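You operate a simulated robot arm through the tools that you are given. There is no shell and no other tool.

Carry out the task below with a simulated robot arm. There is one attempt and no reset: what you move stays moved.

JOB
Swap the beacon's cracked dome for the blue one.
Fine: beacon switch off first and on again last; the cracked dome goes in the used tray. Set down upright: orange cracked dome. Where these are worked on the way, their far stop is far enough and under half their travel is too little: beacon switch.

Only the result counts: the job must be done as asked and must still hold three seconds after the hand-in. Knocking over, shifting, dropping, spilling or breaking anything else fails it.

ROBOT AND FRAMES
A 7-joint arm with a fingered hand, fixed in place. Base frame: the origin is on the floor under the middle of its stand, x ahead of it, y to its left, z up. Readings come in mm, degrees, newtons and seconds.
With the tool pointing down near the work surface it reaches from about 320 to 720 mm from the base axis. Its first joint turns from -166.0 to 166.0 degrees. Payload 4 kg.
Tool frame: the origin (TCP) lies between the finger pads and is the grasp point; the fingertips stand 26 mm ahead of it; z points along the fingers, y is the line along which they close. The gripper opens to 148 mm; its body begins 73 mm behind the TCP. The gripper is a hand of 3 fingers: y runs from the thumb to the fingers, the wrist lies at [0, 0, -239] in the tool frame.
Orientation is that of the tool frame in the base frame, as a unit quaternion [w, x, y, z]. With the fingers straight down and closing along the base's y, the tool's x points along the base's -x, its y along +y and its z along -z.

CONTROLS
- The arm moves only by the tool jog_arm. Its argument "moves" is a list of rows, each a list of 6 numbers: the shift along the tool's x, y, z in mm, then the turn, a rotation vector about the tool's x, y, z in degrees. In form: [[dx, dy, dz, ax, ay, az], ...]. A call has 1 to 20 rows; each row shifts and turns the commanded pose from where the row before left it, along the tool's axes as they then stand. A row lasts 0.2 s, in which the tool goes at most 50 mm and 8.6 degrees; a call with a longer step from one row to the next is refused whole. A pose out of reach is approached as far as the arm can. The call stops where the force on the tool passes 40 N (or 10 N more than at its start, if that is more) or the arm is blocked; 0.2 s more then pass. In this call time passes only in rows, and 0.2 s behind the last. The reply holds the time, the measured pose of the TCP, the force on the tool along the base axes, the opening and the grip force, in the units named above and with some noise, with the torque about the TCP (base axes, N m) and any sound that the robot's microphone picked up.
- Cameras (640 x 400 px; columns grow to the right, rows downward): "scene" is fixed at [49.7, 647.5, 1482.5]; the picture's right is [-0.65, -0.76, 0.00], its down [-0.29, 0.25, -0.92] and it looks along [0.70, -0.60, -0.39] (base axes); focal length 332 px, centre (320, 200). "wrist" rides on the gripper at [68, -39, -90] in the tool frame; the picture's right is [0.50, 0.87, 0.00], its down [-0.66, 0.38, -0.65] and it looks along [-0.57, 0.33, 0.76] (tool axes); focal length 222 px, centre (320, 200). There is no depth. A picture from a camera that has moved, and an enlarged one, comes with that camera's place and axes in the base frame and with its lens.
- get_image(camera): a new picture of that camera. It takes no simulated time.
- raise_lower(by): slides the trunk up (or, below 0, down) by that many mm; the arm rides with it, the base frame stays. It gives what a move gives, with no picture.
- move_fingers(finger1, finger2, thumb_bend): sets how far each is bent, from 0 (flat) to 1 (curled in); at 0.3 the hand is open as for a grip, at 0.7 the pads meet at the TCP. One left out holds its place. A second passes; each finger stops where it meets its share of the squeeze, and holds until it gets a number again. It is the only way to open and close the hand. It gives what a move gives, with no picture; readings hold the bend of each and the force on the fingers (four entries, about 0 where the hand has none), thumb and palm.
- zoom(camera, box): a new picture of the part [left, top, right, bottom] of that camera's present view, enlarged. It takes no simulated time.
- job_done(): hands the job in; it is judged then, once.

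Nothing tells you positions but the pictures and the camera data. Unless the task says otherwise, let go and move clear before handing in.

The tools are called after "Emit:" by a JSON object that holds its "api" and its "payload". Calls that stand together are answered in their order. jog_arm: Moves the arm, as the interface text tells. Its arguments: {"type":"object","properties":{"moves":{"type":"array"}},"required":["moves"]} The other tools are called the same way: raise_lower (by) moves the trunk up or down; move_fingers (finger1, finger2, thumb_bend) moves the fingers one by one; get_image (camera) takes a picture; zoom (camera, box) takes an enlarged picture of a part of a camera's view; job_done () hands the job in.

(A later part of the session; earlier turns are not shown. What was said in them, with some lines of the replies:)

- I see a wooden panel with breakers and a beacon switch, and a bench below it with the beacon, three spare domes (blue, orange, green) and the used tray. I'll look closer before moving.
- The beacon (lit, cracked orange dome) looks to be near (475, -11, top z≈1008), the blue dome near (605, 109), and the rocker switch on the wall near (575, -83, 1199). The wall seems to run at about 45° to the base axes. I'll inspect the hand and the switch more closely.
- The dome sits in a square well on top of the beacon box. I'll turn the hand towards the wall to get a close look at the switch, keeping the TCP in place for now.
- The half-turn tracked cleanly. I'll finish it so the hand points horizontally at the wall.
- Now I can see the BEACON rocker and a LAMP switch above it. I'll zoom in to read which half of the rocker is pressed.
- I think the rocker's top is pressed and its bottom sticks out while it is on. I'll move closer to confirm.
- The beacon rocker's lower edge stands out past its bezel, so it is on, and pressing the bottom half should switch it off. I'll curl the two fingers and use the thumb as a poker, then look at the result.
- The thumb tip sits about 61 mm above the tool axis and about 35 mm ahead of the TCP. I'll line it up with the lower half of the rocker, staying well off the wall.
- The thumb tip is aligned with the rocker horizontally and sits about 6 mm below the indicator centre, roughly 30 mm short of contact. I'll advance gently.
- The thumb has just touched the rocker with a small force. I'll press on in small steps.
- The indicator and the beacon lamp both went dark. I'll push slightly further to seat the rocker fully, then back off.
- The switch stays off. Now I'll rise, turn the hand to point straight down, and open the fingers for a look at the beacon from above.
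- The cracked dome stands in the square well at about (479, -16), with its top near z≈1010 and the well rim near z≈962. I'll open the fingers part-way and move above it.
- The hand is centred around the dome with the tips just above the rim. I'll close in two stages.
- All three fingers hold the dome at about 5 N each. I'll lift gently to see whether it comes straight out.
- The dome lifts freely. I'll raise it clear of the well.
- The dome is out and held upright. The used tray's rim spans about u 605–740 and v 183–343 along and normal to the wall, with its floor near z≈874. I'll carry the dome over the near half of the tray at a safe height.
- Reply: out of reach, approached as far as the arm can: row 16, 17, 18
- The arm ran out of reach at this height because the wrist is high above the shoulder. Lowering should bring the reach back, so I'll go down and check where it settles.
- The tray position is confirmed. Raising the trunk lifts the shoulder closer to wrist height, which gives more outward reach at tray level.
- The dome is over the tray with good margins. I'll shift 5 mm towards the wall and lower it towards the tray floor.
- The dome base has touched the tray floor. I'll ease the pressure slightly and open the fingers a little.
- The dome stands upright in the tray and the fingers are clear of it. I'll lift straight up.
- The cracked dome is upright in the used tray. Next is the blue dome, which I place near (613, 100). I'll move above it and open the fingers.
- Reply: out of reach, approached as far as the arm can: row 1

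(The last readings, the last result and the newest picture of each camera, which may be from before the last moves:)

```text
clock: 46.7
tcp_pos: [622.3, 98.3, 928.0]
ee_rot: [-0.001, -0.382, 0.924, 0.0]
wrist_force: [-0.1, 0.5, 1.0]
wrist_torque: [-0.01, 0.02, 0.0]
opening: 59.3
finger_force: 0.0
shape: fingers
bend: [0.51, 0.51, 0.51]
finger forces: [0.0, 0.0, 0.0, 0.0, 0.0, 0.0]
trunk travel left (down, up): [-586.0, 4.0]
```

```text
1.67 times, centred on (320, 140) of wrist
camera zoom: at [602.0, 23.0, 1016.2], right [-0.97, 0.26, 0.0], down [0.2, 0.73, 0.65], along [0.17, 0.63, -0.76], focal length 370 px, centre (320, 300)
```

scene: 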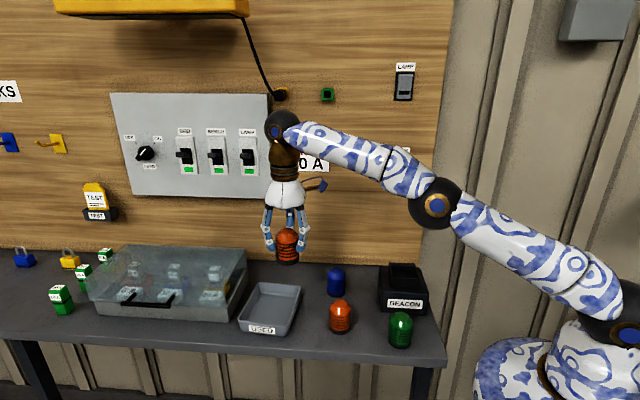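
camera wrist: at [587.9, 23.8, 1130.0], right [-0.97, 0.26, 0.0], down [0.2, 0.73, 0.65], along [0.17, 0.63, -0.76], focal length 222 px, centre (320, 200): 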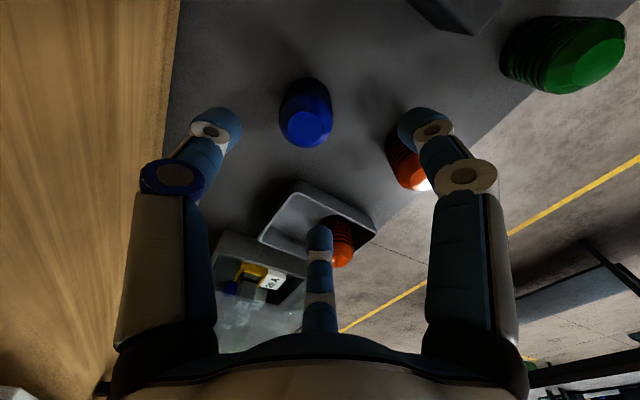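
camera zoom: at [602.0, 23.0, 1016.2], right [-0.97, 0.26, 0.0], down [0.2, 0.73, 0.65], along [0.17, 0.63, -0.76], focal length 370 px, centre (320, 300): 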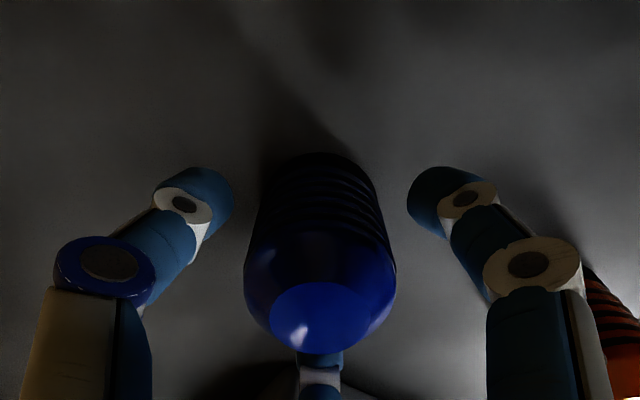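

Well centred; closing on the blue dome.

Emit:
{"api": "move_fingers", "payload": {"finger1": 0.62, "finger2": 0.62, "thumb_bend": 0.62}}

Emit:
{"api": "zoom", "payload": {"camera": "wrist", "box": [150, 20, 490, 260]}}

Emit:
{"api": "zoom", "payload": {"camera": "scene", "box": [290, 200, 390, 330]}}

```text
clock: 47.7
tcp_pos: [621.9, 97.4, 928.6]
ee_rot: [0.0, -0.382, 0.924, 0.0]
wrist_force: [-0.1, 0.2, 0.2]
wrist_torque: [0.03, 0.0, 0.01]
opening: 40.0
finger_force: 8.0
shape: fingers
bend: [0.56, 0.56, 0.58]
finger forces: [4.9, 4.8, 0.1, 0.0, 5.7, 0.1]
trunk travel left (down, up): [-586.0, 4.0]
```

```text
1.67 times, centred on (320, 140) of wrist
camera zoom: at [602.0, 23.0, 1016.2], right [-0.97, 0.26, 0.0], down [0.2, 0.73, 0.65], along [0.17, 0.63, -0.76], focal length 370 px, centre (320, 300)
```

zoom: 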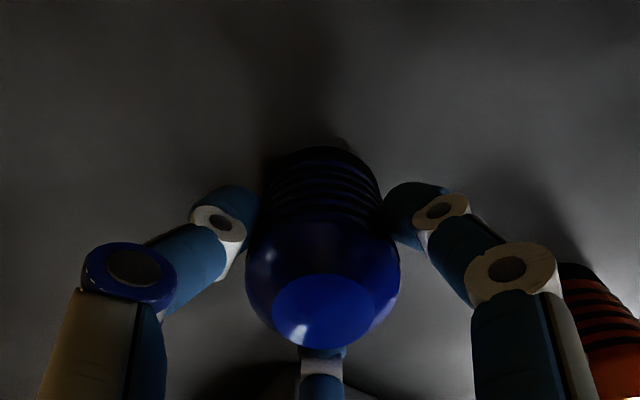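

```text
3.08 times, centred on (340, 265) of scene
camera zoom: at [49.7, 647.5, 1482.5], right [-0.65, -0.76, 0.0], down [-0.29, 0.25, -0.92], along [0.7, -0.6, -0.39], focal length 1023 px, centre (258, 0)
```

zoom: 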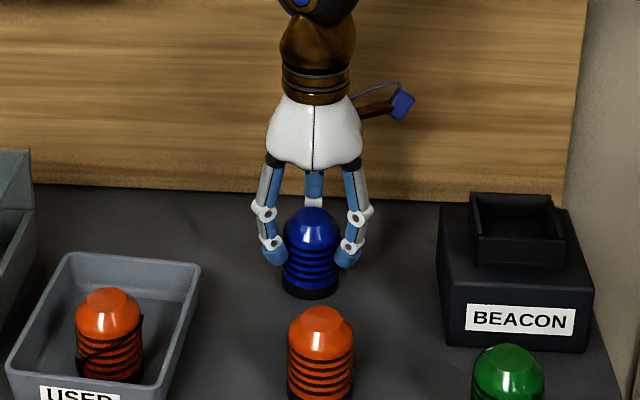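

The blue dome is held with about 5 N per finger. Lifting it, then carrying it over the beacon well.

Emit:
{"api": "jog_arm", "payload": {"moves": [[0, 0, -5, 0, 0, 0], [0, 0, -10, 0, 0, 0], [0, 0, -20, 0, 0, 0], [0, 0, -20, 0, 0, 0], [0, 0, -25, 0, 0, 0], [0, 0, -25, 0, 0, 0], [0, 0, -25, 0, 0, 0], [0, 0, -22, 0, 0, 0]]}}

Emit:
{"api": "zoom", "payload": {"camera": "scene", "box": [290, 140, 450, 330]}}

```text
clock: 49.5
tcp_pos: [621.7, 98.4, 1079.2]
ee_rot: [0.001, -0.382, 0.924, 0.0]
wrist_force: [0.1, -0.3, -1.2]
wrist_torque: [0.03, 0.02, 0.0]
opening: 40.1
finger_force: 7.9
shape: fingers
bend: [0.56, 0.56, 0.58]
finger forces: [4.8, 4.9, 0.1, 0.0, 5.7, 0.1]
trunk travel left (down, up): [-586.0, 4.0]
```

```text
2.11 times, centred on (370, 235) of scene
camera zoom: at [49.7, 647.5, 1482.5], right [-0.65, -0.76, 0.0], down [-0.29, 0.25, -0.92], along [0.7, -0.6, -0.39], focal length 700 px, centre (215, 126)
```

zoom: 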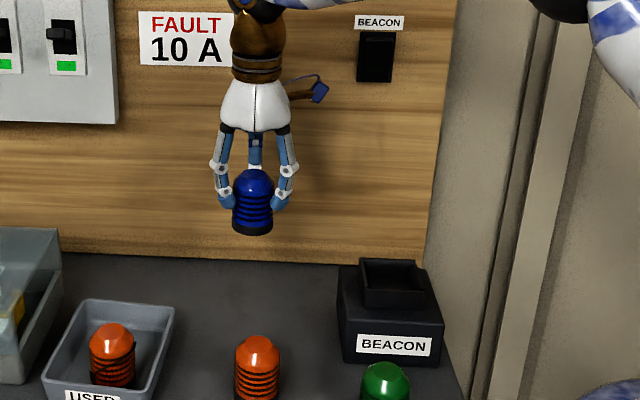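

Emit:
{"api": "jog_arm", "payload": {"moves": [[20.2, 2.15, 0, 0, 0, 0], [20.2, 2.15, 0, 0, 0, 0], [20.2, 2.15, 0, 0, 0, 0], [20.2, 2.15, 0, 0, 0, 0], [20.2, 2.15, 0, 0, 0, 0], [20.2, 2.15, 0, 0, 0, 0], [20.2, 2.15, 0, 0, 0, 0], [20.2, 2.15, 0, 0, 0, 0], [20.1, 2.2, 0, 0, 0, 0]]}}

Emit:
{"api": "get_image", "payload": {"camera": "wrist"}}

Emit:
{"api": "zoom", "payload": {"camera": "scene", "box": [360, 200, 450, 320]}}

```text
clock: 51.5
tcp_pos: [478.7, -15.8, 1080.8]
ee_rot: [0.002, -0.382, 0.924, 0.0]
wrist_force: [-0.5, -0.2, -0.9]
wrist_torque: [0.01, -0.02, 0.01]
opening: 40.4
finger_force: 7.6
shape: fingers
bend: [0.56, 0.56, 0.58]
finger forces: [4.8, 4.8, 0.0, 0.0, 5.6, 0.0]
trunk travel left (down, up): [-586.0, 4.0]
```

```text
taken
camera wrist: at [457.8, -91.6, 1169.3], right [-0.97, 0.26, 0.0], down [0.2, 0.73, 0.65], along [0.17, 0.63, -0.76], focal length 222 px, centre (320, 200)
```

wrist: 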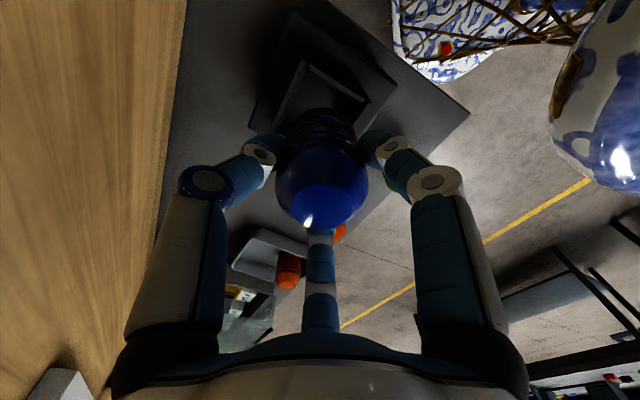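

```text
3.33 times, centred on (405, 260) of scene
camera zoom: at [49.7, 647.5, 1482.5], right [-0.65, -0.76, 0.0], down [-0.29, 0.25, -0.92], along [0.7, -0.6, -0.39], focal length 1108 px, centre (37, 0)
```

zoom: 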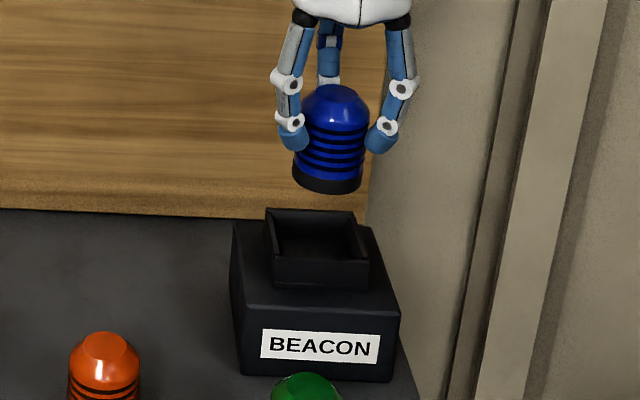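

Emit:
{"api": "zoom", "payload": {"camera": "wrist", "box": [240, 0, 420, 130]}}

Emit:
{"api": "zoom", "payload": {"camera": "scene", "box": [375, 255, 435, 305]}}

```text
3.08 times, centred on (330, 65) of wrist
camera zoom: at [457.8, -91.6, 1169.3], right [-0.97, 0.26, 0.0], down [0.2, 0.73, 0.65], along [0.17, 0.63, -0.76], focal length 684 px, centre (289, 615)
```

zoom: 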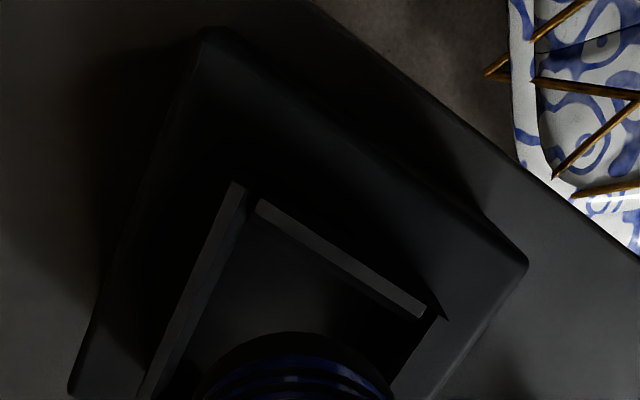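

```text
8.00 times, centred on (405, 280) of scene
camera zoom: at [49.7, 647.5, 1482.5], right [-0.65, -0.76, 0.0], down [-0.29, 0.25, -0.92], along [0.7, -0.6, -0.39], focal length 2659 px, centre (-360, -440)
```

zoom: 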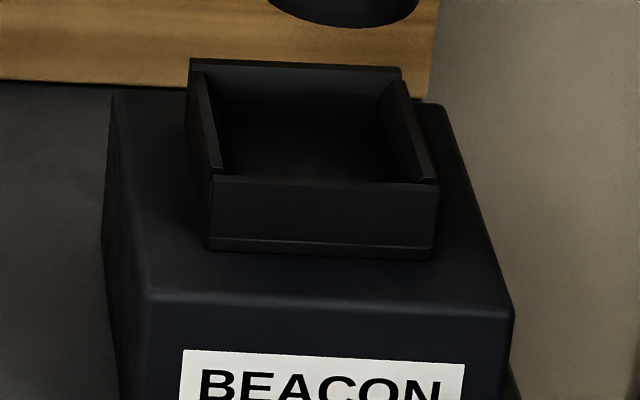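

Emit:
{"api": "jog_arm", "payload": {"moves": [[-0.9, 0.4, 15, 0, 0, 0], [0, 0, 15, 0, 0, 0], [0, 0, 10, 0, 0, 0]]}}

Emit:
{"api": "zoom", "payload": {"camera": "wrist", "box": [150, 20, 490, 260]}}

Emit:
{"api": "zoom", "payload": {"camera": "scene", "box": [370, 210, 440, 310]}}

Emit:
{"api": "jog_arm", "payload": {"moves": [[0, 0, 0, 0, 0, 0]]}}

```text
clock: 52.3
tcp_pos: [478.9, -15.0, 1040.2]
ee_rot: [0.0, -0.382, 0.924, 0.0]
wrist_force: [-0.3, 0.2, -1.6]
wrist_torque: [0.0, -0.03, 0.03]
opening: 40.0
finger_force: 7.7
shape: fingers
bend: [0.56, 0.56, 0.58]
finger forces: [4.8, 4.8, 0.0, 0.0, 5.4, 0.0]
trunk travel left (down, up): [-586.0, 4.0]
```

```text
1.67 times, centred on (320, 140) of wrist
camera zoom: at [458.5, -90.2, 1128.3], right [-0.97, 0.26, 0.0], down [0.2, 0.73, 0.65], along [0.17, 0.63, -0.76], focal length 370 px, centre (320, 300)
```

zoom: 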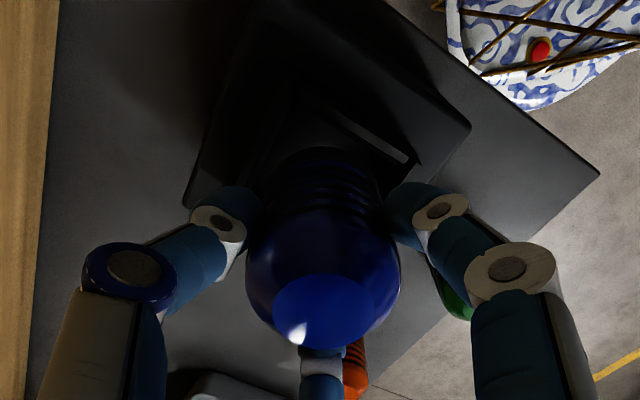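

```text
4.00 times, centred on (405, 260) of scene
camera zoom: at [49.7, 647.5, 1482.5], right [-0.65, -0.76, 0.0], down [-0.29, 0.25, -0.92], along [0.7, -0.6, -0.39], focal length 1330 px, centre (-20, -40)
```

zoom: 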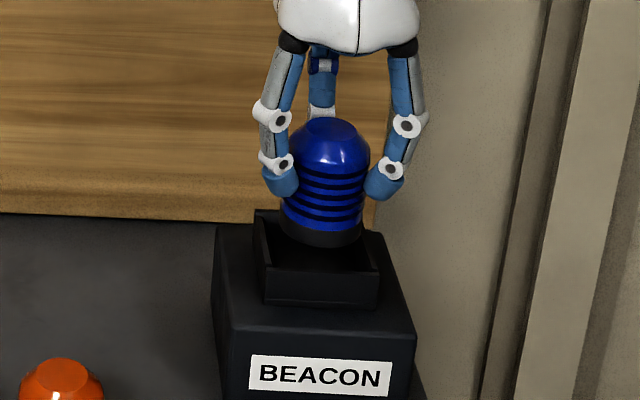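

```text
clock: 52.7
tcp_pos: [477.6, -14.2, 1039.8]
ee_rot: [0.0, -0.382, 0.924, 0.001]
wrist_force: [-0.6, 0.8, 0.2]
wrist_torque: [-0.02, 0.0, 0.01]
opening: 40.0
finger_force: 8.3
shape: fingers
bend: [0.56, 0.56, 0.58]
finger forces: [4.8, 4.7, 0.0, 0.0, 5.5, 0.0]
trunk travel left (down, up): [-586.0, 4.0]
```

Emit:
{"api": "jog_arm", "payload": {"moves": [[0.6, -3.1, 3, 0, 0, 0], [0, 0, 4, 0, 0, 0]]}}

Emit:
{"api": "zoom", "payload": {"camera": "wrist", "box": [220, 20, 420, 160]}}

Emit:
{"api": "zoom", "payload": {"camera": "scene", "box": [375, 235, 435, 295]}}

Emit:
{"api": "jog_arm", "payload": {"moves": [[0, 0, 0, 0, 0, 0]]}}

```text
clock: 53.3
tcp_pos: [480.9, -18.4, 1032.1]
ee_rot: [-0.001, -0.381, 0.924, -0.001]
wrist_force: [1.0, 0.2, -1.0]
wrist_torque: [0.03, -0.01, -0.01]
opening: 40.0
finger_force: 7.4
shape: fingers
bend: [0.56, 0.56, 0.58]
finger forces: [4.8, 4.8, 0.0, 0.0, 5.5, 0.0]
trunk travel left (down, up): [-586.0, 4.0]
```

```text
2.86 times, centred on (320, 90) of wrist
camera zoom: at [460.5, -93.4, 1120.7], right [-0.97, 0.26, 0.0], down [0.2, 0.73, 0.65], along [0.17, 0.63, -0.76], focal length 635 px, centre (320, 514)
```

zoom: 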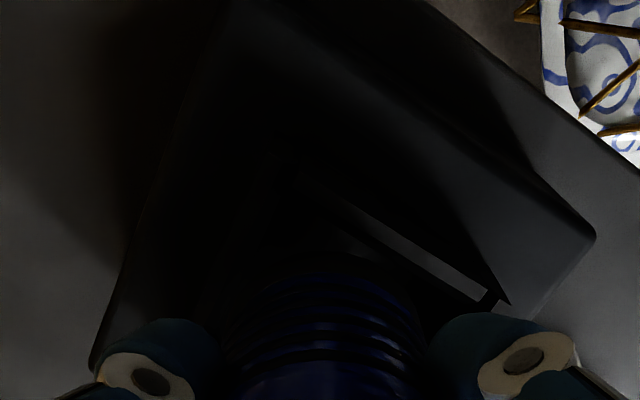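

```text
6.67 times, centred on (405, 265) of scene
camera zoom: at [49.7, 647.5, 1482.5], right [-0.65, -0.76, 0.0], down [-0.29, 0.25, -0.92], along [0.7, -0.6, -0.39], focal length 2216 px, centre (-247, -233)
```

zoom: 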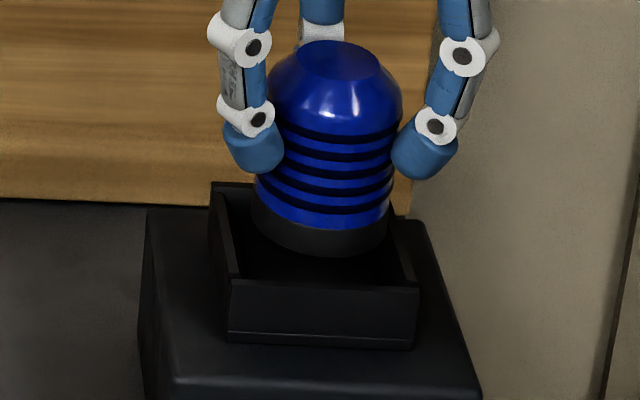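

```text
clock: 53.7
tcp_pos: [481.2, -18.1, 1032.3]
ee_rot: [0.001, -0.382, 0.924, 0.0]
wrist_force: [0.2, -0.4, 0.0]
wrist_torque: [-0.01, 0.01, 0.0]
opening: 40.2
finger_force: 7.6
shape: fingers
bend: [0.56, 0.56, 0.58]
finger forces: [4.8, 4.9, 0.0, 0.0, 5.5, 0.1]
trunk travel left (down, up): [-586.0, 4.0]
```

Emit:
{"api": "jog_arm", "payload": {"moves": [[-2, 0, 2, 0, 0, 0], [0, 0, 3, 0, 0, 0], [0, 0, 3, 0, 0, 0]]}}

Emit:
{"api": "zoom", "payload": {"camera": "scene", "box": [375, 235, 435, 295]}}

```text
clock: 54.5
tcp_pos: [483.8, -17.6, 1024.2]
ee_rot: [0.002, -0.382, 0.924, 0.0]
wrist_force: [-0.6, -1.8, -0.3]
wrist_torque: [-0.03, 0.02, 0.01]
opening: 40.4
finger_force: 7.5
shape: fingers
bend: [0.56, 0.56, 0.58]
finger forces: [4.8, 4.8, 0.1, 0.1, 5.6, 0.1]
trunk travel left (down, up): [-586.0, 4.0]
```

```text
6.67 times, centred on (405, 265) of scene
camera zoom: at [49.7, 647.5, 1482.5], right [-0.65, -0.76, 0.0], down [-0.29, 0.25, -0.92], along [0.7, -0.6, -0.39], focal length 2216 px, centre (-247, -233)
```

zoom: 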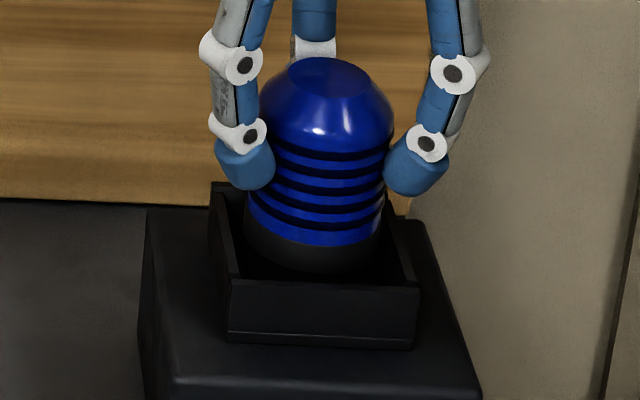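

The ring of the blue dome is entering the well centred. Continuing down slowly.

Emit:
{"api": "jog_arm", "payload": {"moves": [[0, 0, 2, 0, 0, 0], [0, 0, 2, 0, 0, 0], [0, 0, 2, 0, 0, 0]]}}

Emit:
{"api": "jog_arm", "payload": {"moves": [[0, 0, 2, 0, 0, 0], [0, 0, 2, 0, 0, 0]]}}

Emit:
{"api": "zoom", "payload": {"camera": "scene", "box": [375, 235, 435, 295]}}

```text
clock: 55.3
tcp_pos: [482.7, -16.1, 1017.8]
ee_rot: [0.0, -0.382, 0.924, -0.001]
wrist_force: [-0.5, 1.5, -0.5]
wrist_torque: [0.03, 0.03, -0.01]
opening: 39.9
finger_force: 8.0
shape: fingers
bend: [0.56, 0.56, 0.58]
finger forces: [5.1, 5.1, 0.1, 0.1, 5.3, 0.0]
trunk travel left (down, up): [-586.0, 4.0]
```

```text
clock: 55.9
tcp_pos: [483.8, -17.5, 1013.6]
ee_rot: [0.0, -0.382, 0.924, 0.0]
wrist_force: [0.5, 0.2, -0.5]
wrist_torque: [0.04, 0.06, 0.01]
opening: 40.0
finger_force: 8.1
shape: fingers
bend: [0.56, 0.56, 0.58]
finger forces: [5.2, 5.2, 0.1, 0.0, 5.3, 0.1]
trunk travel left (down, up): [-586.0, 4.0]
```

```text
6.67 times, centred on (405, 265) of scene
camera zoom: at [49.7, 647.5, 1482.5], right [-0.65, -0.76, 0.0], down [-0.29, 0.25, -0.92], along [0.7, -0.6, -0.39], focal length 2216 px, centre (-247, -233)
```

zoom: 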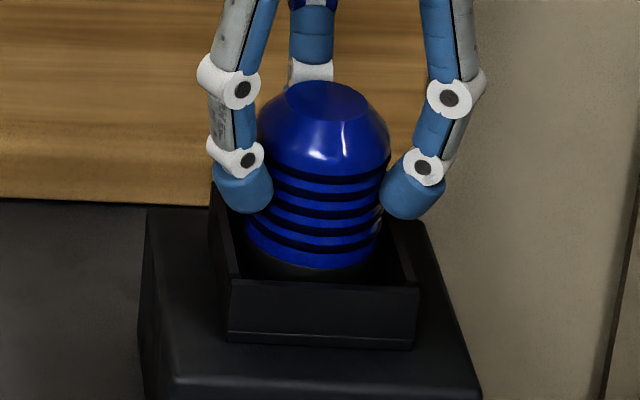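

Emit:
{"api": "jog_arm", "payload": {"moves": [[0, 1.5, 1, 0, 0, 0], [0, 0, 2, 0, 0, 0]]}}

Emit:
{"api": "jog_arm", "payload": {"moves": [[0, 0, 1.5, 0, 0, 0], [0, 0, 1.5, 0, 0, 0]]}}

```text
clock: 56.5
tcp_pos: [483.3, -14.7, 1011.4]
ee_rot: [0.0, -0.382, 0.924, -0.001]
wrist_force: [-0.3, -0.3, 0.2]
wrist_torque: [-0.02, -0.02, 0.04]
opening: 40.1
finger_force: 7.3
shape: fingers
bend: [0.56, 0.56, 0.58]
finger forces: [5.0, 5.0, 0.1, 0.0, 5.7, 0.1]
trunk travel left (down, up): [-586.0, 4.0]
```

```text
clock: 57.1
tcp_pos: [483.3, -15.8, 1008.6]
ee_rot: [0.0, -0.381, 0.925, 0.0]
wrist_force: [-0.2, 0.0, -0.1]
wrist_torque: [-0.03, 0.08, 0.03]
opening: 39.8
finger_force: 7.1
shape: fingers
bend: [0.56, 0.56, 0.58]
finger forces: [5.4, 4.7, 0.0, 0.0, 5.7, 0.0]
trunk travel left (down, up): [-586.0, 4.0]
```

Emit:
{"api": "jog_arm", "payload": {"moves": [[1.3, 0, 0.5, 0, 0, 0], [0, 0, 1.5, 0, 0, 0]]}}

Emit:
{"api": "jog_arm", "payload": {"moves": [[0, 0, 1.2, 0, 0, 0]]}}

Emit:
{"api": "zoom", "payload": {"camera": "scene", "box": [375, 235, 435, 295]}}

```text
clock: 57.7
tcp_pos: [483.3, -14.3, 1006.2]
ee_rot: [0.001, -0.382, 0.924, 0.0]
wrist_force: [-0.3, -0.4, -1.0]
wrist_torque: [-0.03, -0.03, 0.0]
opening: 40.2
finger_force: 7.7
shape: fingers
bend: [0.56, 0.56, 0.58]
finger forces: [5.0, 4.9, 0.1, 0.0, 5.7, 0.0]
trunk travel left (down, up): [-586.0, 4.0]
```

```text
clock: 58.1
tcp_pos: [482.2, -15.9, 1006.2]
ee_rot: [0.0, -0.382, 0.924, 0.0]
wrist_force: [0.5, 0.3, -0.6]
wrist_torque: [0.0, 0.02, -0.01]
opening: 40.0
finger_force: 8.0
shape: fingers
bend: [0.56, 0.56, 0.58]
finger forces: [5.0, 5.1, 0.1, 0.0, 5.6, 0.1]
trunk travel left (down, up): [-586.0, 4.0]
```

```text
6.67 times, centred on (405, 265) of scene
camera zoom: at [49.7, 647.5, 1482.5], right [-0.65, -0.76, 0.0], down [-0.29, 0.25, -0.92], along [0.7, -0.6, -0.39], focal length 2216 px, centre (-247, -233)
```

zoom: 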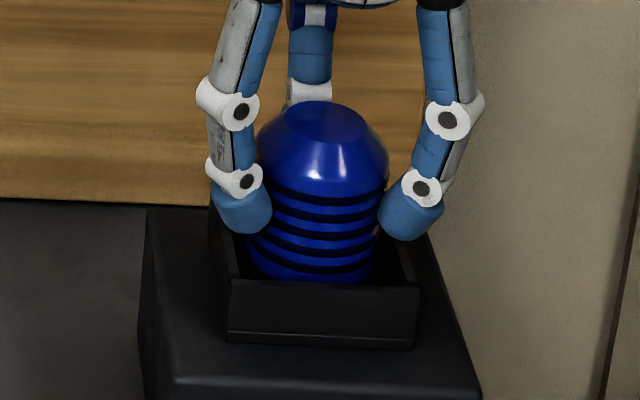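

Emit:
{"api": "jog_arm", "payload": {"moves": [[0, 0, 1.2, 0, 0, 0]]}}

Emit:
{"api": "jog_arm", "payload": {"moves": [[0, 0, 1.2, 0, 0, 0]]}}

Emit:
{"api": "jog_arm", "payload": {"moves": [[0, 0, 1, 0, 0, 0]]}}

```text
clock: 58.5
tcp_pos: [481.5, -16.1, 1003.7]
ee_rot: [0.0, -0.382, 0.924, 0.0]
wrist_force: [-0.3, 0.1, -1.1]
wrist_torque: [0.02, -0.04, 0.04]
opening: 40.1
finger_force: 8.0
shape: fingers
bend: [0.56, 0.56, 0.58]
finger forces: [4.9, 5.0, 0.0, 0.0, 5.7, 0.0]
trunk travel left (down, up): [-586.0, 4.0]
```

```text
clock: 58.9
tcp_pos: [482.7, -16.7, 1003.7]
ee_rot: [0.001, -0.382, 0.924, 0.0]
wrist_force: [-0.4, -0.3, 3.3]
wrist_torque: [0.01, 0.01, 0.01]
opening: 40.2
finger_force: 8.2
shape: fingers
bend: [0.56, 0.56, 0.58]
finger forces: [5.1, 5.3, 0.0, 0.0, 5.6, 0.1]
trunk travel left (down, up): [-586.0, 4.0]
```

```text
clock: 59.3
tcp_pos: [480.7, -15.3, 1002.8]
ee_rot: [0.001, -0.381, 0.924, -0.001]
wrist_force: [0.7, 0.1, 10.7]
wrist_torque: [0.02, -0.01, -0.01]
opening: 40.0
finger_force: 9.0
shape: fingers
bend: [0.56, 0.56, 0.59]
finger forces: [5.5, 5.9, 0.0, 0.1, 6.7, 0.0]
trunk travel left (down, up): [-586.0, 4.0]
```

The dome sits flat on the well floor (about 10 N upward, almost no torque). I'll release it.

Emit:
{"api": "move_fingers", "payload": {"finger1": 0.5, "finger2": 0.5, "thumb_bend": 0.5}}

Emit:
{"api": "zoom", "payload": {"camera": "scene", "box": [375, 235, 435, 295]}}

Emit:
{"api": "zoom", "payload": {"camera": "wrist", "box": [150, 20, 490, 260]}}

```text
clock: 60.3
tcp_pos: [482.7, -15.2, 1002.5]
ee_rot: [0.0, -0.382, 0.924, 0.0]
wrist_force: [-0.3, 0.4, -0.2]
wrist_torque: [0.02, -0.02, 0.04]
opening: 61.9
finger_force: 0.1
shape: fingers
bend: [0.5, 0.5, 0.5]
finger forces: [0.1, 0.1, 0.0, 0.0, 0.1, 0.0]
trunk travel left (down, up): [-586.0, 4.0]
```

```text
6.67 times, centred on (405, 265) of scene
camera zoom: at [49.7, 647.5, 1482.5], right [-0.65, -0.76, 0.0], down [-0.29, 0.25, -0.92], along [0.7, -0.6, -0.39], focal length 2216 px, centre (-247, -233)
```

zoom: 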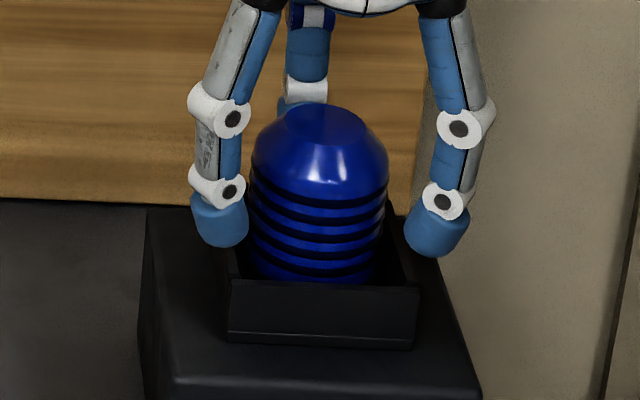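

```text
1.67 times, centred on (320, 140) of wrist
camera zoom: at [461.0, -91.2, 1089.8], right [-0.97, 0.26, 0.0], down [0.2, 0.73, 0.65], along [0.17, 0.63, -0.76], focal length 370 px, centre (320, 300)
```

zoom: 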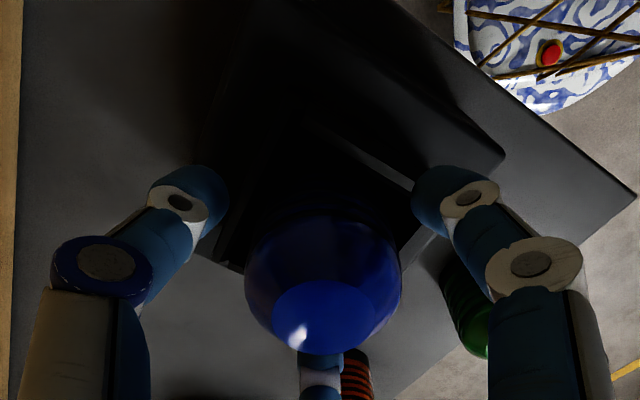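

The blue dome sits at the same height and place as the old one. I'll lift straight up and away.

Emit:
{"api": "jog_arm", "payload": {"moves": [[0, 0, -6, 0, 0, 0], [0, 0, -10, 0, 0, 0], [0, 0, -20, 0, 0, 0], [0, 0, -30, 0, 0, 0], [0, 0, -40, 0, 0, 0], [0, 0, -40, 0, 0, 0]]}}

Emit:
{"api": "zoom", "payload": {"camera": "scene", "box": [370, 240, 440, 320]}}

Emit:
{"api": "get_image", "payload": {"camera": "wrist"}}

Emit:
{"api": "get_image", "payload": {"camera": "scene"}}

```text
clock: 61.7
tcp_pos: [483.4, -16.7, 1148.6]
ee_rot: [0.0, -0.382, 0.924, 0.0]
wrist_force: [0.3, 0.2, -0.4]
wrist_torque: [-0.01, -0.01, 0.0]
opening: 61.7
finger_force: 0.1
shape: fingers
bend: [0.5, 0.5, 0.5]
finger forces: [0.0, 0.0, 0.0, 0.0, 0.0, 0.0]
trunk travel left (down, up): [-586.0, 4.0]
```

```text
5.00 times, centred on (405, 280) of scene
camera zoom: at [49.7, 647.5, 1482.5], right [-0.65, -0.76, 0.0], down [-0.29, 0.25, -0.92], along [0.7, -0.6, -0.39], focal length 1662 px, centre (-105, -200)
```

zoom: 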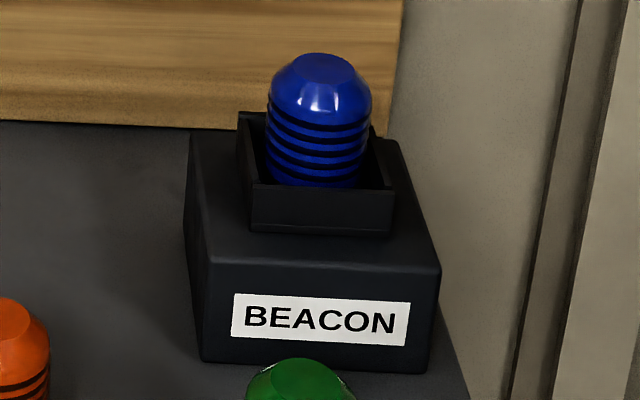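

```text
taken
camera wrist: at [462.3, -92.4, 1236.9], right [-0.97, 0.26, 0.0], down [0.2, 0.73, 0.65], along [0.17, 0.63, -0.76], focal length 222 px, centre (320, 200)
```

wrist: 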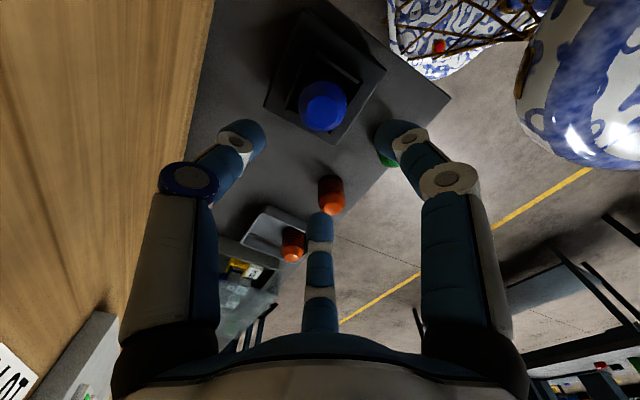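

```text
taken
```

scene: 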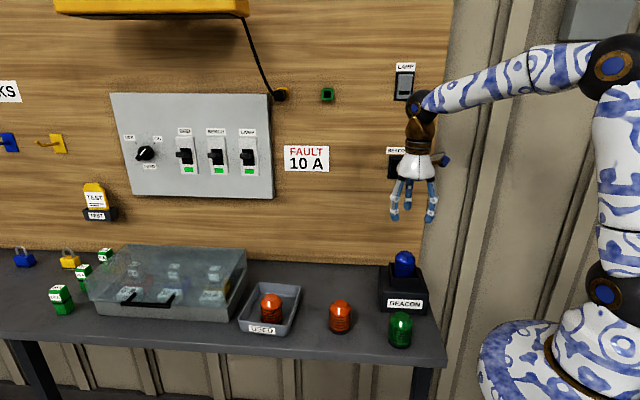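

The blue dome is properly seated. Now I'll switch the beacon on again: rise, curl the fingers, and turn the hand horizontal towards the wall as before.

Emit:
{"api": "jog_arm", "payload": {"moves": [[0, 0, -35, 0, 0, 0], [0, 0, -35, 0, 0, 0], [0, 0, -35, 0, 0, 0], [0, 0, -35, 0, 0, 0]]}}

Emit:
{"api": "move_fingers", "payload": {"finger1": 1.0, "finger2": 1.0, "thumb_bend": 0.43}}

Emit:
{"api": "jog_arm", "payload": {"moves": [[0, 0, 0, 8.1818, 0, 0], [0, 0, 0, 8.1818, 0, 0], [0, 0, 0, 8.1818, 0, 0], [0, 0, 0, 8.1818, 0, 0], [0, 0, 0, 8.1818, 0, 0], [0, 0, 0, 8.1818, 0, 0], [0, 0, 0, 8.1818, 0, 0], [0, 0, 0, 8.1818, 0, 0], [0, 0, 0, 8.1818, 0, 0], [0, 0, 0, 8.1818, 0, 0], [0, 0, 0, 8.1818, 0, 0]]}}

Emit:
{"api": "get_image", "payload": {"camera": "wrist"}}

Emit:
{"api": "get_image", "payload": {"camera": "scene"}}

```text
clock: 62.7
tcp_pos: [484.6, -15.6, 1288.8]
ee_rot: [0.0, -0.382, 0.924, 0.0]
wrist_force: [0.2, -0.2, -0.2]
wrist_torque: [0.0, 0.02, -0.03]
opening: 61.8
finger_force: 0.2
shape: fingers
bend: [0.5, 0.5, 0.5]
finger forces: [0.0, 0.1, 0.1, 0.1, 0.0, 0.0]
trunk travel left (down, up): [-586.0, 4.0]
```

```text
clock: 63.7
tcp_pos: [484.0, -16.0, 1287.3]
ee_rot: [0.0, -0.382, 0.924, -0.001]
wrist_force: [-0.8, -0.1, 0.3]
wrist_torque: [-0.03, -0.03, 0.0]
opening: 39.9
finger_force: 0.0
shape: fingers
bend: [0.78, 0.78, 0.43]
finger forces: [0.1, 0.0, 0.0, 0.0, 0.0, 0.0]
trunk travel left (down, up): [-586.0, 4.0]
```

```text
clock: 66.1
tcp_pos: [482.0, -16.8, 1287.7]
ee_rot: [-0.271, 0.269, -0.653, 0.654]
wrist_force: [-0.3, -0.5, 0.4]
wrist_torque: [-0.01, 0.01, 0.01]
opening: 46.4
finger_force: 0.1
shape: fingers
bend: [0.92, 0.93, 0.43]
finger forces: [0.0, 0.0, 0.1, 0.0, 0.0, 0.1]
trunk travel left (down, up): [-586.0, 4.0]
```

```text
taken
camera wrist: at [370.6, 0.6, 1325.1], right [-0.35, -0.35, -0.87], down [0.0, 0.93, -0.38], along [0.94, -0.14, -0.32], focal length 222 px, centre (320, 200)
```

wrist: 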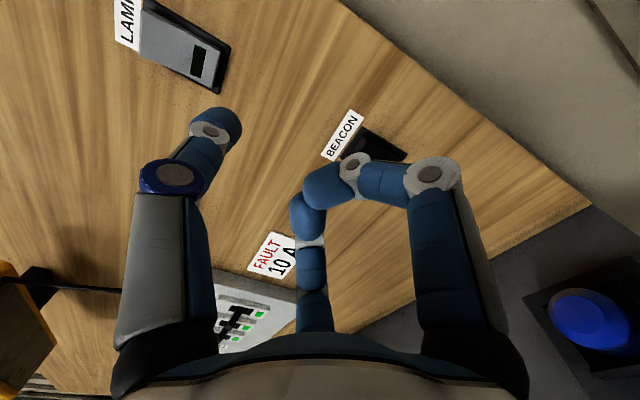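

```text
taken
```

scene: 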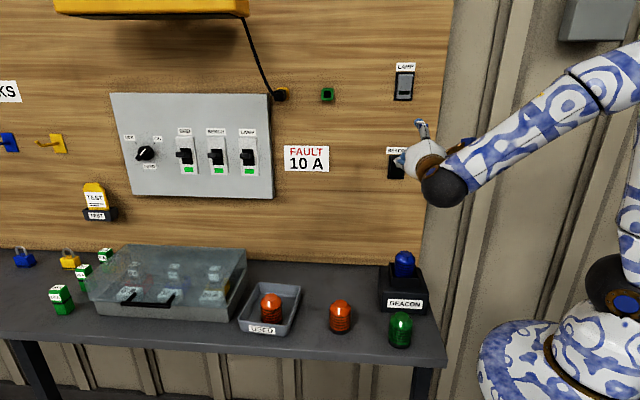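

Emit:
{"api": "jog_arm", "payload": {"moves": [[-4, 25, 6, 0, 0, 0], [-4, 25, 6, 0, 0, 0], [-4, 25, 6, 0, 0, 0], [-4, 25, 6, 0, 0, 0], [-3.3, 23.7, 3, 0, 0, 0]]}}

Emit:
{"api": "get_image", "payload": {"camera": "wrist"}}

Emit:
{"api": "zoom", "payload": {"camera": "scene", "box": [370, 130, 450, 210]}}

Emit:
{"api": "jog_arm", "payload": {"moves": [[0, 0, 0, 0, 0, 0]]}}

```text
clock: 67.3
tcp_pos: [514.2, -22.0, 1163.7]
ee_rot: [0.271, -0.27, 0.654, -0.653]
wrist_force: [-1.2, 0.4, 0.1]
wrist_torque: [-0.02, 0.01, 0.0]
opening: 46.5
finger_force: 0.1
shape: fingers
bend: [0.93, 0.93, 0.43]
finger forces: [0.0, 0.0, 0.0, 0.0, 0.0, 0.0]
trunk travel left (down, up): [-586.0, 4.0]
```

```text
taken
camera wrist: at [402.3, -4.8, 1199.9], right [-0.35, -0.35, -0.87], down [0.0, 0.93, -0.38], along [0.94, -0.14, -0.33], focal length 222 px, centre (320, 200)
```

wrist: 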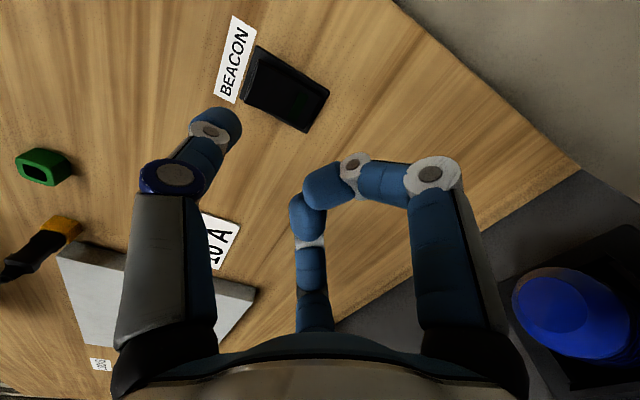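

```text
5.00 times, centred on (410, 170) of scene
camera zoom: at [49.7, 647.5, 1482.5], right [-0.65, -0.76, 0.0], down [-0.29, 0.25, -0.92], along [0.7, -0.6, -0.39], focal length 1662 px, centre (-130, 350)
```

zoom: 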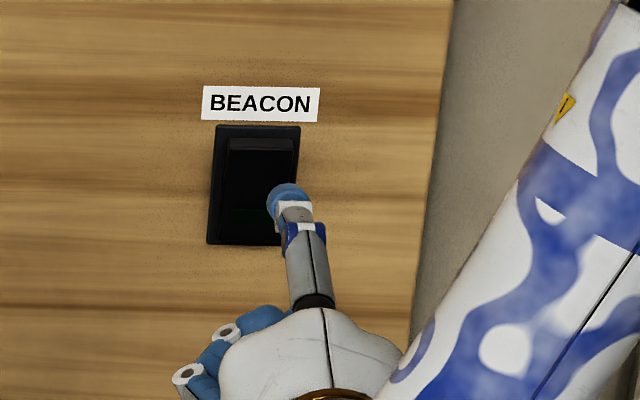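

```text
clock: 67.7
tcp_pos: [513.2, -21.8, 1163.5]
ee_rot: [-0.27, 0.27, -0.653, 0.654]
wrist_force: [0.2, -0.1, -0.6]
wrist_torque: [0.02, 0.01, 0.03]
opening: 46.7
finger_force: 0.0
shape: fingers
bend: [0.93, 0.93, 0.43]
finger forces: [0.1, 0.0, 0.0, 0.0, 0.0, 0.0]
trunk travel left (down, up): [-586.0, 4.0]
```

Emit:
{"api": "jog_arm", "payload": {"moves": [[-1.2, 0, 16, 0, 0, 0], [-1.2, 0, 16, 0, 0, 0], [-0.6, 0, 16, 0, 0, 0], [0, 0, 16, 0, 0, 0]]}}

Emit:
{"api": "get_image", "payload": {"camera": "wrist"}}

Emit:
{"api": "zoom", "payload": {"camera": "scene", "box": [370, 130, 450, 210]}}

```text
clock: 68.7
tcp_pos: [564.1, -64.1, 1163.6]
ee_rot: [0.27, -0.271, 0.654, -0.653]
wrist_force: [0.1, 0.0, 0.5]
wrist_torque: [0.03, 0.03, 0.0]
opening: 46.6
finger_force: 0.1
shape: fingers
bend: [0.93, 0.93, 0.43]
finger forces: [0.1, 0.0, 0.0, 0.0, 0.0, 0.0]
trunk travel left (down, up): [-586.0, 4.0]
```

```text
taken
camera wrist: at [451.8, -48.3, 1199.4], right [-0.35, -0.35, -0.87], down [0.0, 0.93, -0.38], along [0.94, -0.14, -0.33], focal length 222 px, centre (320, 200)
```

wrist: 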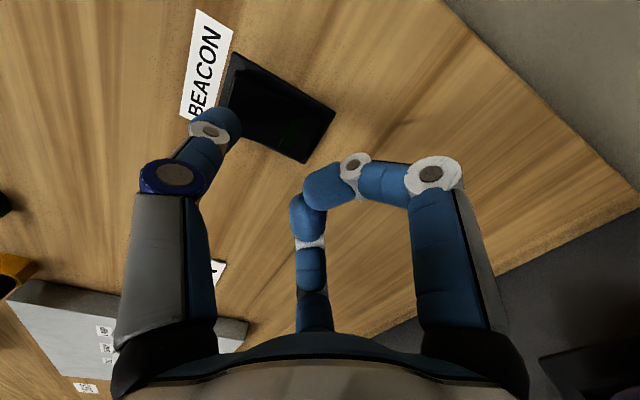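

```text
5.00 times, centred on (410, 170) of scene
camera zoom: at [49.7, 647.5, 1482.5], right [-0.65, -0.76, 0.0], down [-0.29, 0.25, -0.92], along [0.7, -0.6, -0.39], focal length 1662 px, centre (-130, 350)
```

zoom: 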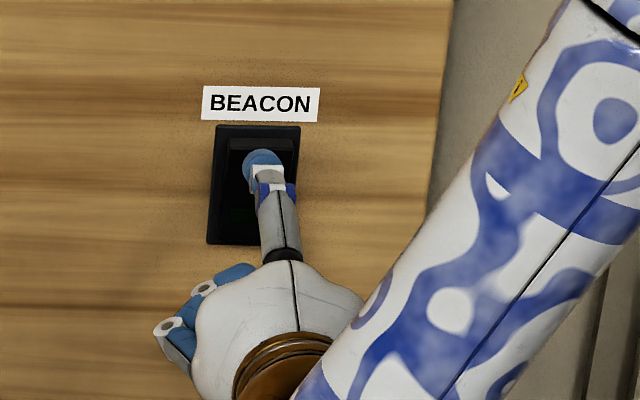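

Emit:
{"api": "jog_arm", "payload": {"moves": [[2, 0, 3, 0, 0, 0], [1.5, 0, 3, 0, 0, 0], [0, 0, 3, 0, 0, 0]]}}

Emit:
{"api": "zoom", "payload": {"camera": "wrist", "box": [150, 0, 390, 200]}}

Emit:
{"api": "zoom", "payload": {"camera": "scene", "box": [370, 130, 450, 210]}}

```text
clock: 69.5
tcp_pos: [565.1, -72.9, 1163.1]
ee_rot: [0.27, -0.27, 0.654, -0.653]
wrist_force: [-0.1, -0.5, -0.5]
wrist_torque: [0.0, -0.03, 0.0]
opening: 47.0
finger_force: 0.1
shape: fingers
bend: [0.93, 0.93, 0.43]
finger forces: [0.0, 0.0, 0.1, 0.0, 0.0, 0.0]
trunk travel left (down, up): [-586.0, 4.0]
```

```text
2.00 times, centred on (270, 100) of wrist
camera zoom: at [454.4, -57.2, 1200.4], right [-0.35, -0.35, -0.87], down [0.0, 0.93, -0.38], along [0.94, -0.14, -0.33], focal length 444 px, centre (420, 400)
```

zoom: 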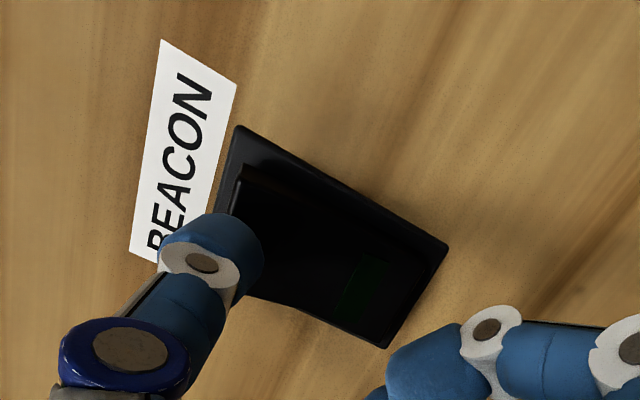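

```text
5.00 times, centred on (410, 170) of scene
camera zoom: at [49.7, 647.5, 1482.5], right [-0.65, -0.76, 0.0], down [-0.29, 0.25, -0.92], along [0.7, -0.6, -0.39], focal length 1662 px, centre (-130, 350)
```

zoom: 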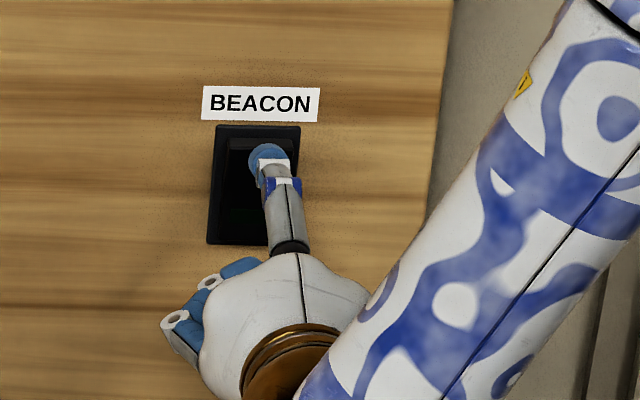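

Emit:
{"api": "jog_arm", "payload": {"moves": [[0, 0, 2, 0, 0, 0], [0, 0, 2, 0, 0, 0], [0, 0, 2, 0, 0, 0]]}}

Emit:
{"api": "zoom", "payload": {"camera": "scene", "box": [360, 130, 450, 320]}}

```text
clock: 70.3
tcp_pos: [570.9, -79.2, 1163.8]
ee_rot: [0.271, -0.27, 0.654, -0.653]
wrist_force: [-1.1, 0.7, -0.5]
wrist_torque: [-0.08, -0.11, -0.02]
opening: 47.0
finger_force: 0.5
shape: fingers
bend: [0.93, 0.94, 0.43]
finger forces: [0.0, 0.1, 0.1, 0.0, 1.6, 0.0]
trunk travel left (down, up): [-586.0, 4.0]
```

```text
2.11 times, centred on (405, 225) of scene
camera zoom: at [49.7, 647.5, 1482.5], right [-0.65, -0.76, 0.0], down [-0.29, 0.25, -0.92], along [0.7, -0.6, -0.39], focal length 700 px, centre (141, 147)
```

zoom: 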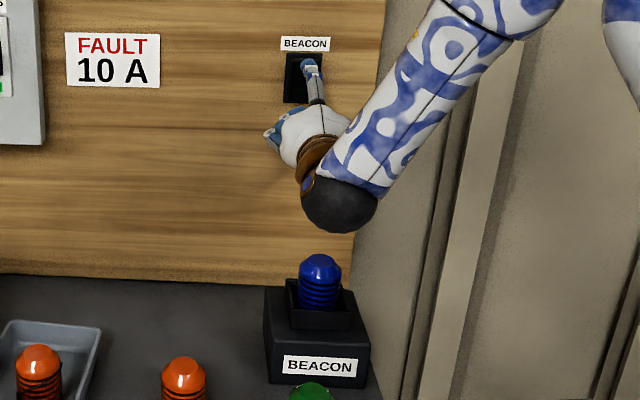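

The thumb is touching the raised top half. Pressing on in small steps.

Emit:
{"api": "jog_arm", "payload": {"moves": [[0, 0, 2, 0, 0, 0], [0, 0, 2, 0, 0, 0]]}}

Emit:
{"api": "zoom", "payload": {"camera": "scene", "box": [360, 130, 450, 320]}}

```text
clock: 70.9
tcp_pos: [572.4, -80.2, 1164.7]
ee_rot: [0.269, -0.27, 0.654, -0.653]
wrist_force: [-0.1, -0.5, -0.4]
wrist_torque: [0.03, 0.04, 0.03]
opening: 47.0
finger_force: 0.1
shape: fingers
bend: [0.93, 0.94, 0.43]
finger forces: [0.0, 0.0, 0.1, 0.1, 0.1, 0.0]
trunk travel left (down, up): [-586.0, 4.0]
```

```text
2.11 times, centred on (405, 225) of scene
camera zoom: at [49.7, 647.5, 1482.5], right [-0.65, -0.76, 0.0], down [-0.29, 0.25, -0.92], along [0.7, -0.6, -0.39], focal length 700 px, centre (141, 147)
```

zoom: 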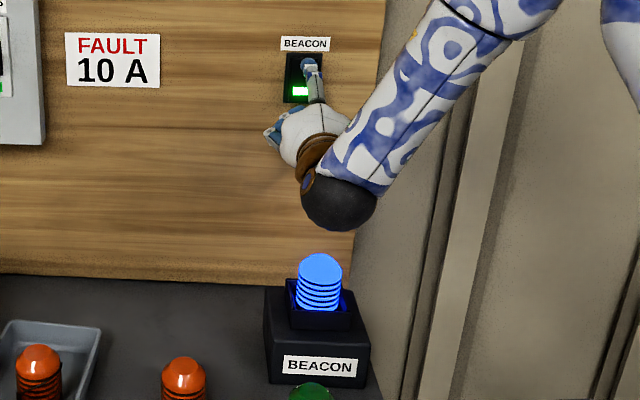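

The beacon is lit blue and the indicator is green. I'll press lightly to the stop, then back away.

Emit:
{"api": "jog_arm", "payload": {"moves": [[0, 0, 1.5, 0, 0, 0], [0, 0, 1.5, 0, 0, 0]]}}

Emit:
{"api": "jog_arm", "payload": {"moves": [[0, 0, -10, 0, 0, 0], [0, 0, -20, 0, 0, 0], [0, 0, -30, 0, 0, 0], [0, 0, -40, 0, 0, 0]]}}

Emit:
{"api": "get_image", "payload": {"camera": "scene"}}

Emit:
{"api": "get_image", "payload": {"camera": "wrist"}}

```text
clock: 71.5
tcp_pos: [575.0, -83.5, 1164.4]
ee_rot: [-0.27, 0.27, -0.653, 0.654]
wrist_force: [-0.6, -0.7, 0.4]
wrist_torque: [-0.01, -0.01, 0.02]
opening: 47.4
finger_force: 0.3
shape: fingers
bend: [0.93, 0.94, 0.43]
finger forces: [0.0, 0.0, 0.0, 0.0, 0.3, 0.0]
trunk travel left (down, up): [-586.0, 4.0]
```

```text
clock: 72.5
tcp_pos: [505.9, -14.1, 1162.0]
ee_rot: [0.27, -0.269, 0.654, -0.653]
wrist_force: [-0.1, 0.7, 0.1]
wrist_torque: [0.0, 0.02, -0.01]
opening: 47.9
finger_force: 0.0
shape: fingers
bend: [0.94, 0.95, 0.43]
finger forces: [0.0, 0.0, 0.0, 0.1, 0.1, 0.0]
trunk travel left (down, up): [-586.0, 4.0]
```

```text
taken
```

scene: 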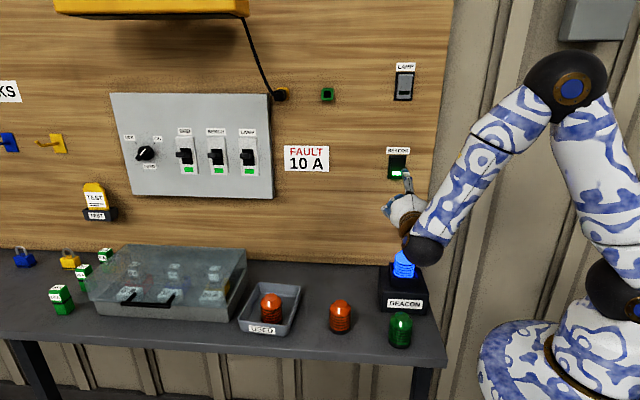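

```text
taken
camera wrist: at [393.2, 3.3, 1198.3], right [-0.35, -0.35, -0.87], down [0.0, 0.93, -0.38], along [0.94, -0.14, -0.33], focal length 222 px, centre (320, 200)
```

wrist: 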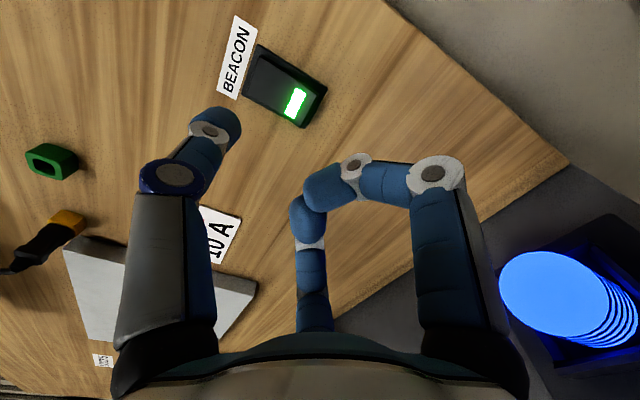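

The switch stays on and the blue dome glows. I'll move the arm clear and do a final check of everything.

Emit:
{"api": "jog_arm", "payload": {"moves": [[0, -30, -10, 0, 0, 0], [0, -30, -10, 0, 0, 0], [0, -30, -10, 0, 0, 0], [0, -30, 0, 0, 0, 0]]}}

Emit:
{"api": "zoom", "payload": {"camera": "scene", "box": [220, 230, 460, 360]}}

Emit:
{"api": "zoom", "payload": {"camera": "scene", "box": [370, 130, 450, 320]}}

Emit:
{"api": "zoom", "payload": {"camera": "scene", "box": [370, 240, 440, 320]}}

Emit:
{"api": "zoom", "payload": {"camera": "scene", "box": [235, 270, 315, 345]}}

```text
clock: 73.5
tcp_pos: [484.3, 10.0, 1284.1]
ee_rot: [0.27, -0.27, 0.654, -0.653]
wrist_force: [-0.9, -0.8, 0.0]
wrist_torque: [0.0, -0.04, 0.0]
opening: 48.9
finger_force: 0.1
shape: fingers
bend: [0.96, 0.96, 0.43]
finger forces: [0.0, 0.0, 0.0, 0.1, 0.1, 0.0]
trunk travel left (down, up): [-586.0, 4.0]
```

```text
2.67 times, centred on (340, 295) of scene
camera zoom: at [49.7, 647.5, 1482.5], right [-0.65, -0.76, 0.0], down [-0.29, 0.25, -0.92], along [0.7, -0.6, -0.39], focal length 886 px, centre (267, -53)
```

zoom: 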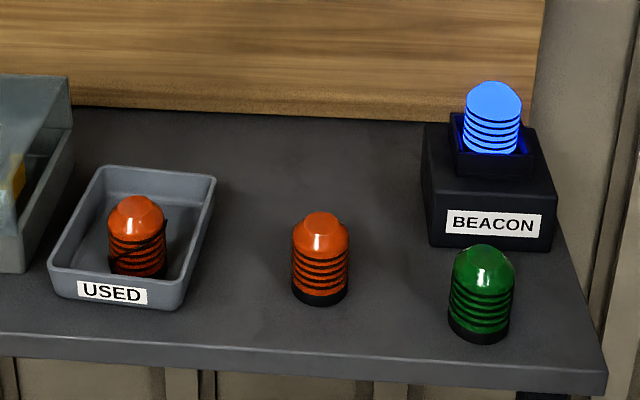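

```text
2.11 times, centred on (410, 225) of scene
camera zoom: at [49.7, 647.5, 1482.5], right [-0.65, -0.76, 0.0], down [-0.29, 0.25, -0.92], along [0.7, -0.6, -0.39], focal length 700 px, centre (130, 147)
```

zoom: 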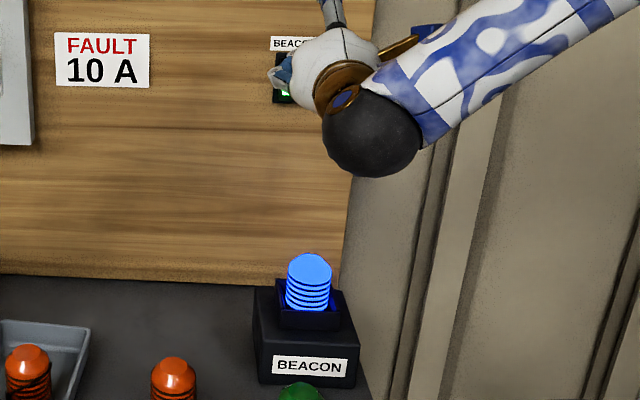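

```text
5.00 times, centred on (405, 280) of scene
camera zoom: at [49.7, 647.5, 1482.5], right [-0.65, -0.76, 0.0], down [-0.29, 0.25, -0.92], along [0.7, -0.6, -0.39], focal length 1662 px, centre (-105, -200)
```

zoom: 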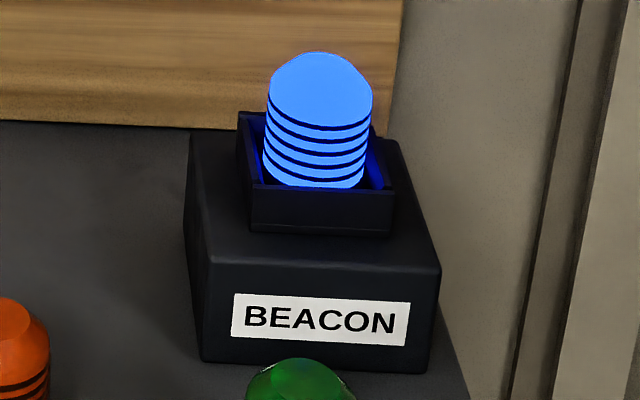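

```text
5.33 times, centred on (275, 308) of scene
camera zoom: at [49.7, 647.5, 1482.5], right [-0.65, -0.76, 0.0], down [-0.29, 0.25, -0.92], along [0.7, -0.6, -0.39], focal length 1773 px, centre (560, -373)
```

zoom: 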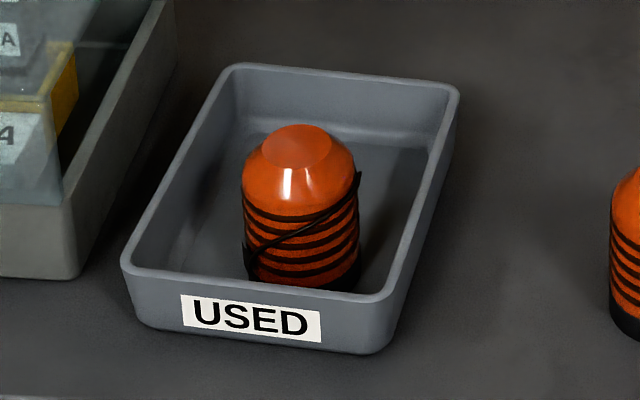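

The blue dome is seated in the beacon and lit. The cracked orange dome stands upright in the used tray, the switch is on, nothing else has moved and the arm is clear. I'm handing in.

Emit:
{"api": "job_done", "payload": {}}

```text
The job is handed in.
```

The beacon's cracked dome has been swapped for the blue one, and I've handed the job in; no verdict came back.

- **Switch off:** I switched the beacon off first; the indicator and lamp both went dark.
- **Cracked dome:** It lifted straight out and now stands upright in the used tray.
- **Blue dome:** It sits in the well at the same height and place as the old one.
- **Switch on:** I switched the beacon back on last. The indicator is green and the blue dome is lit. The rocker stayed on after I backed away.

In the final pictures the spare domes, the tray and the other items on the bench hadn't moved. The hand had let go and was clear.
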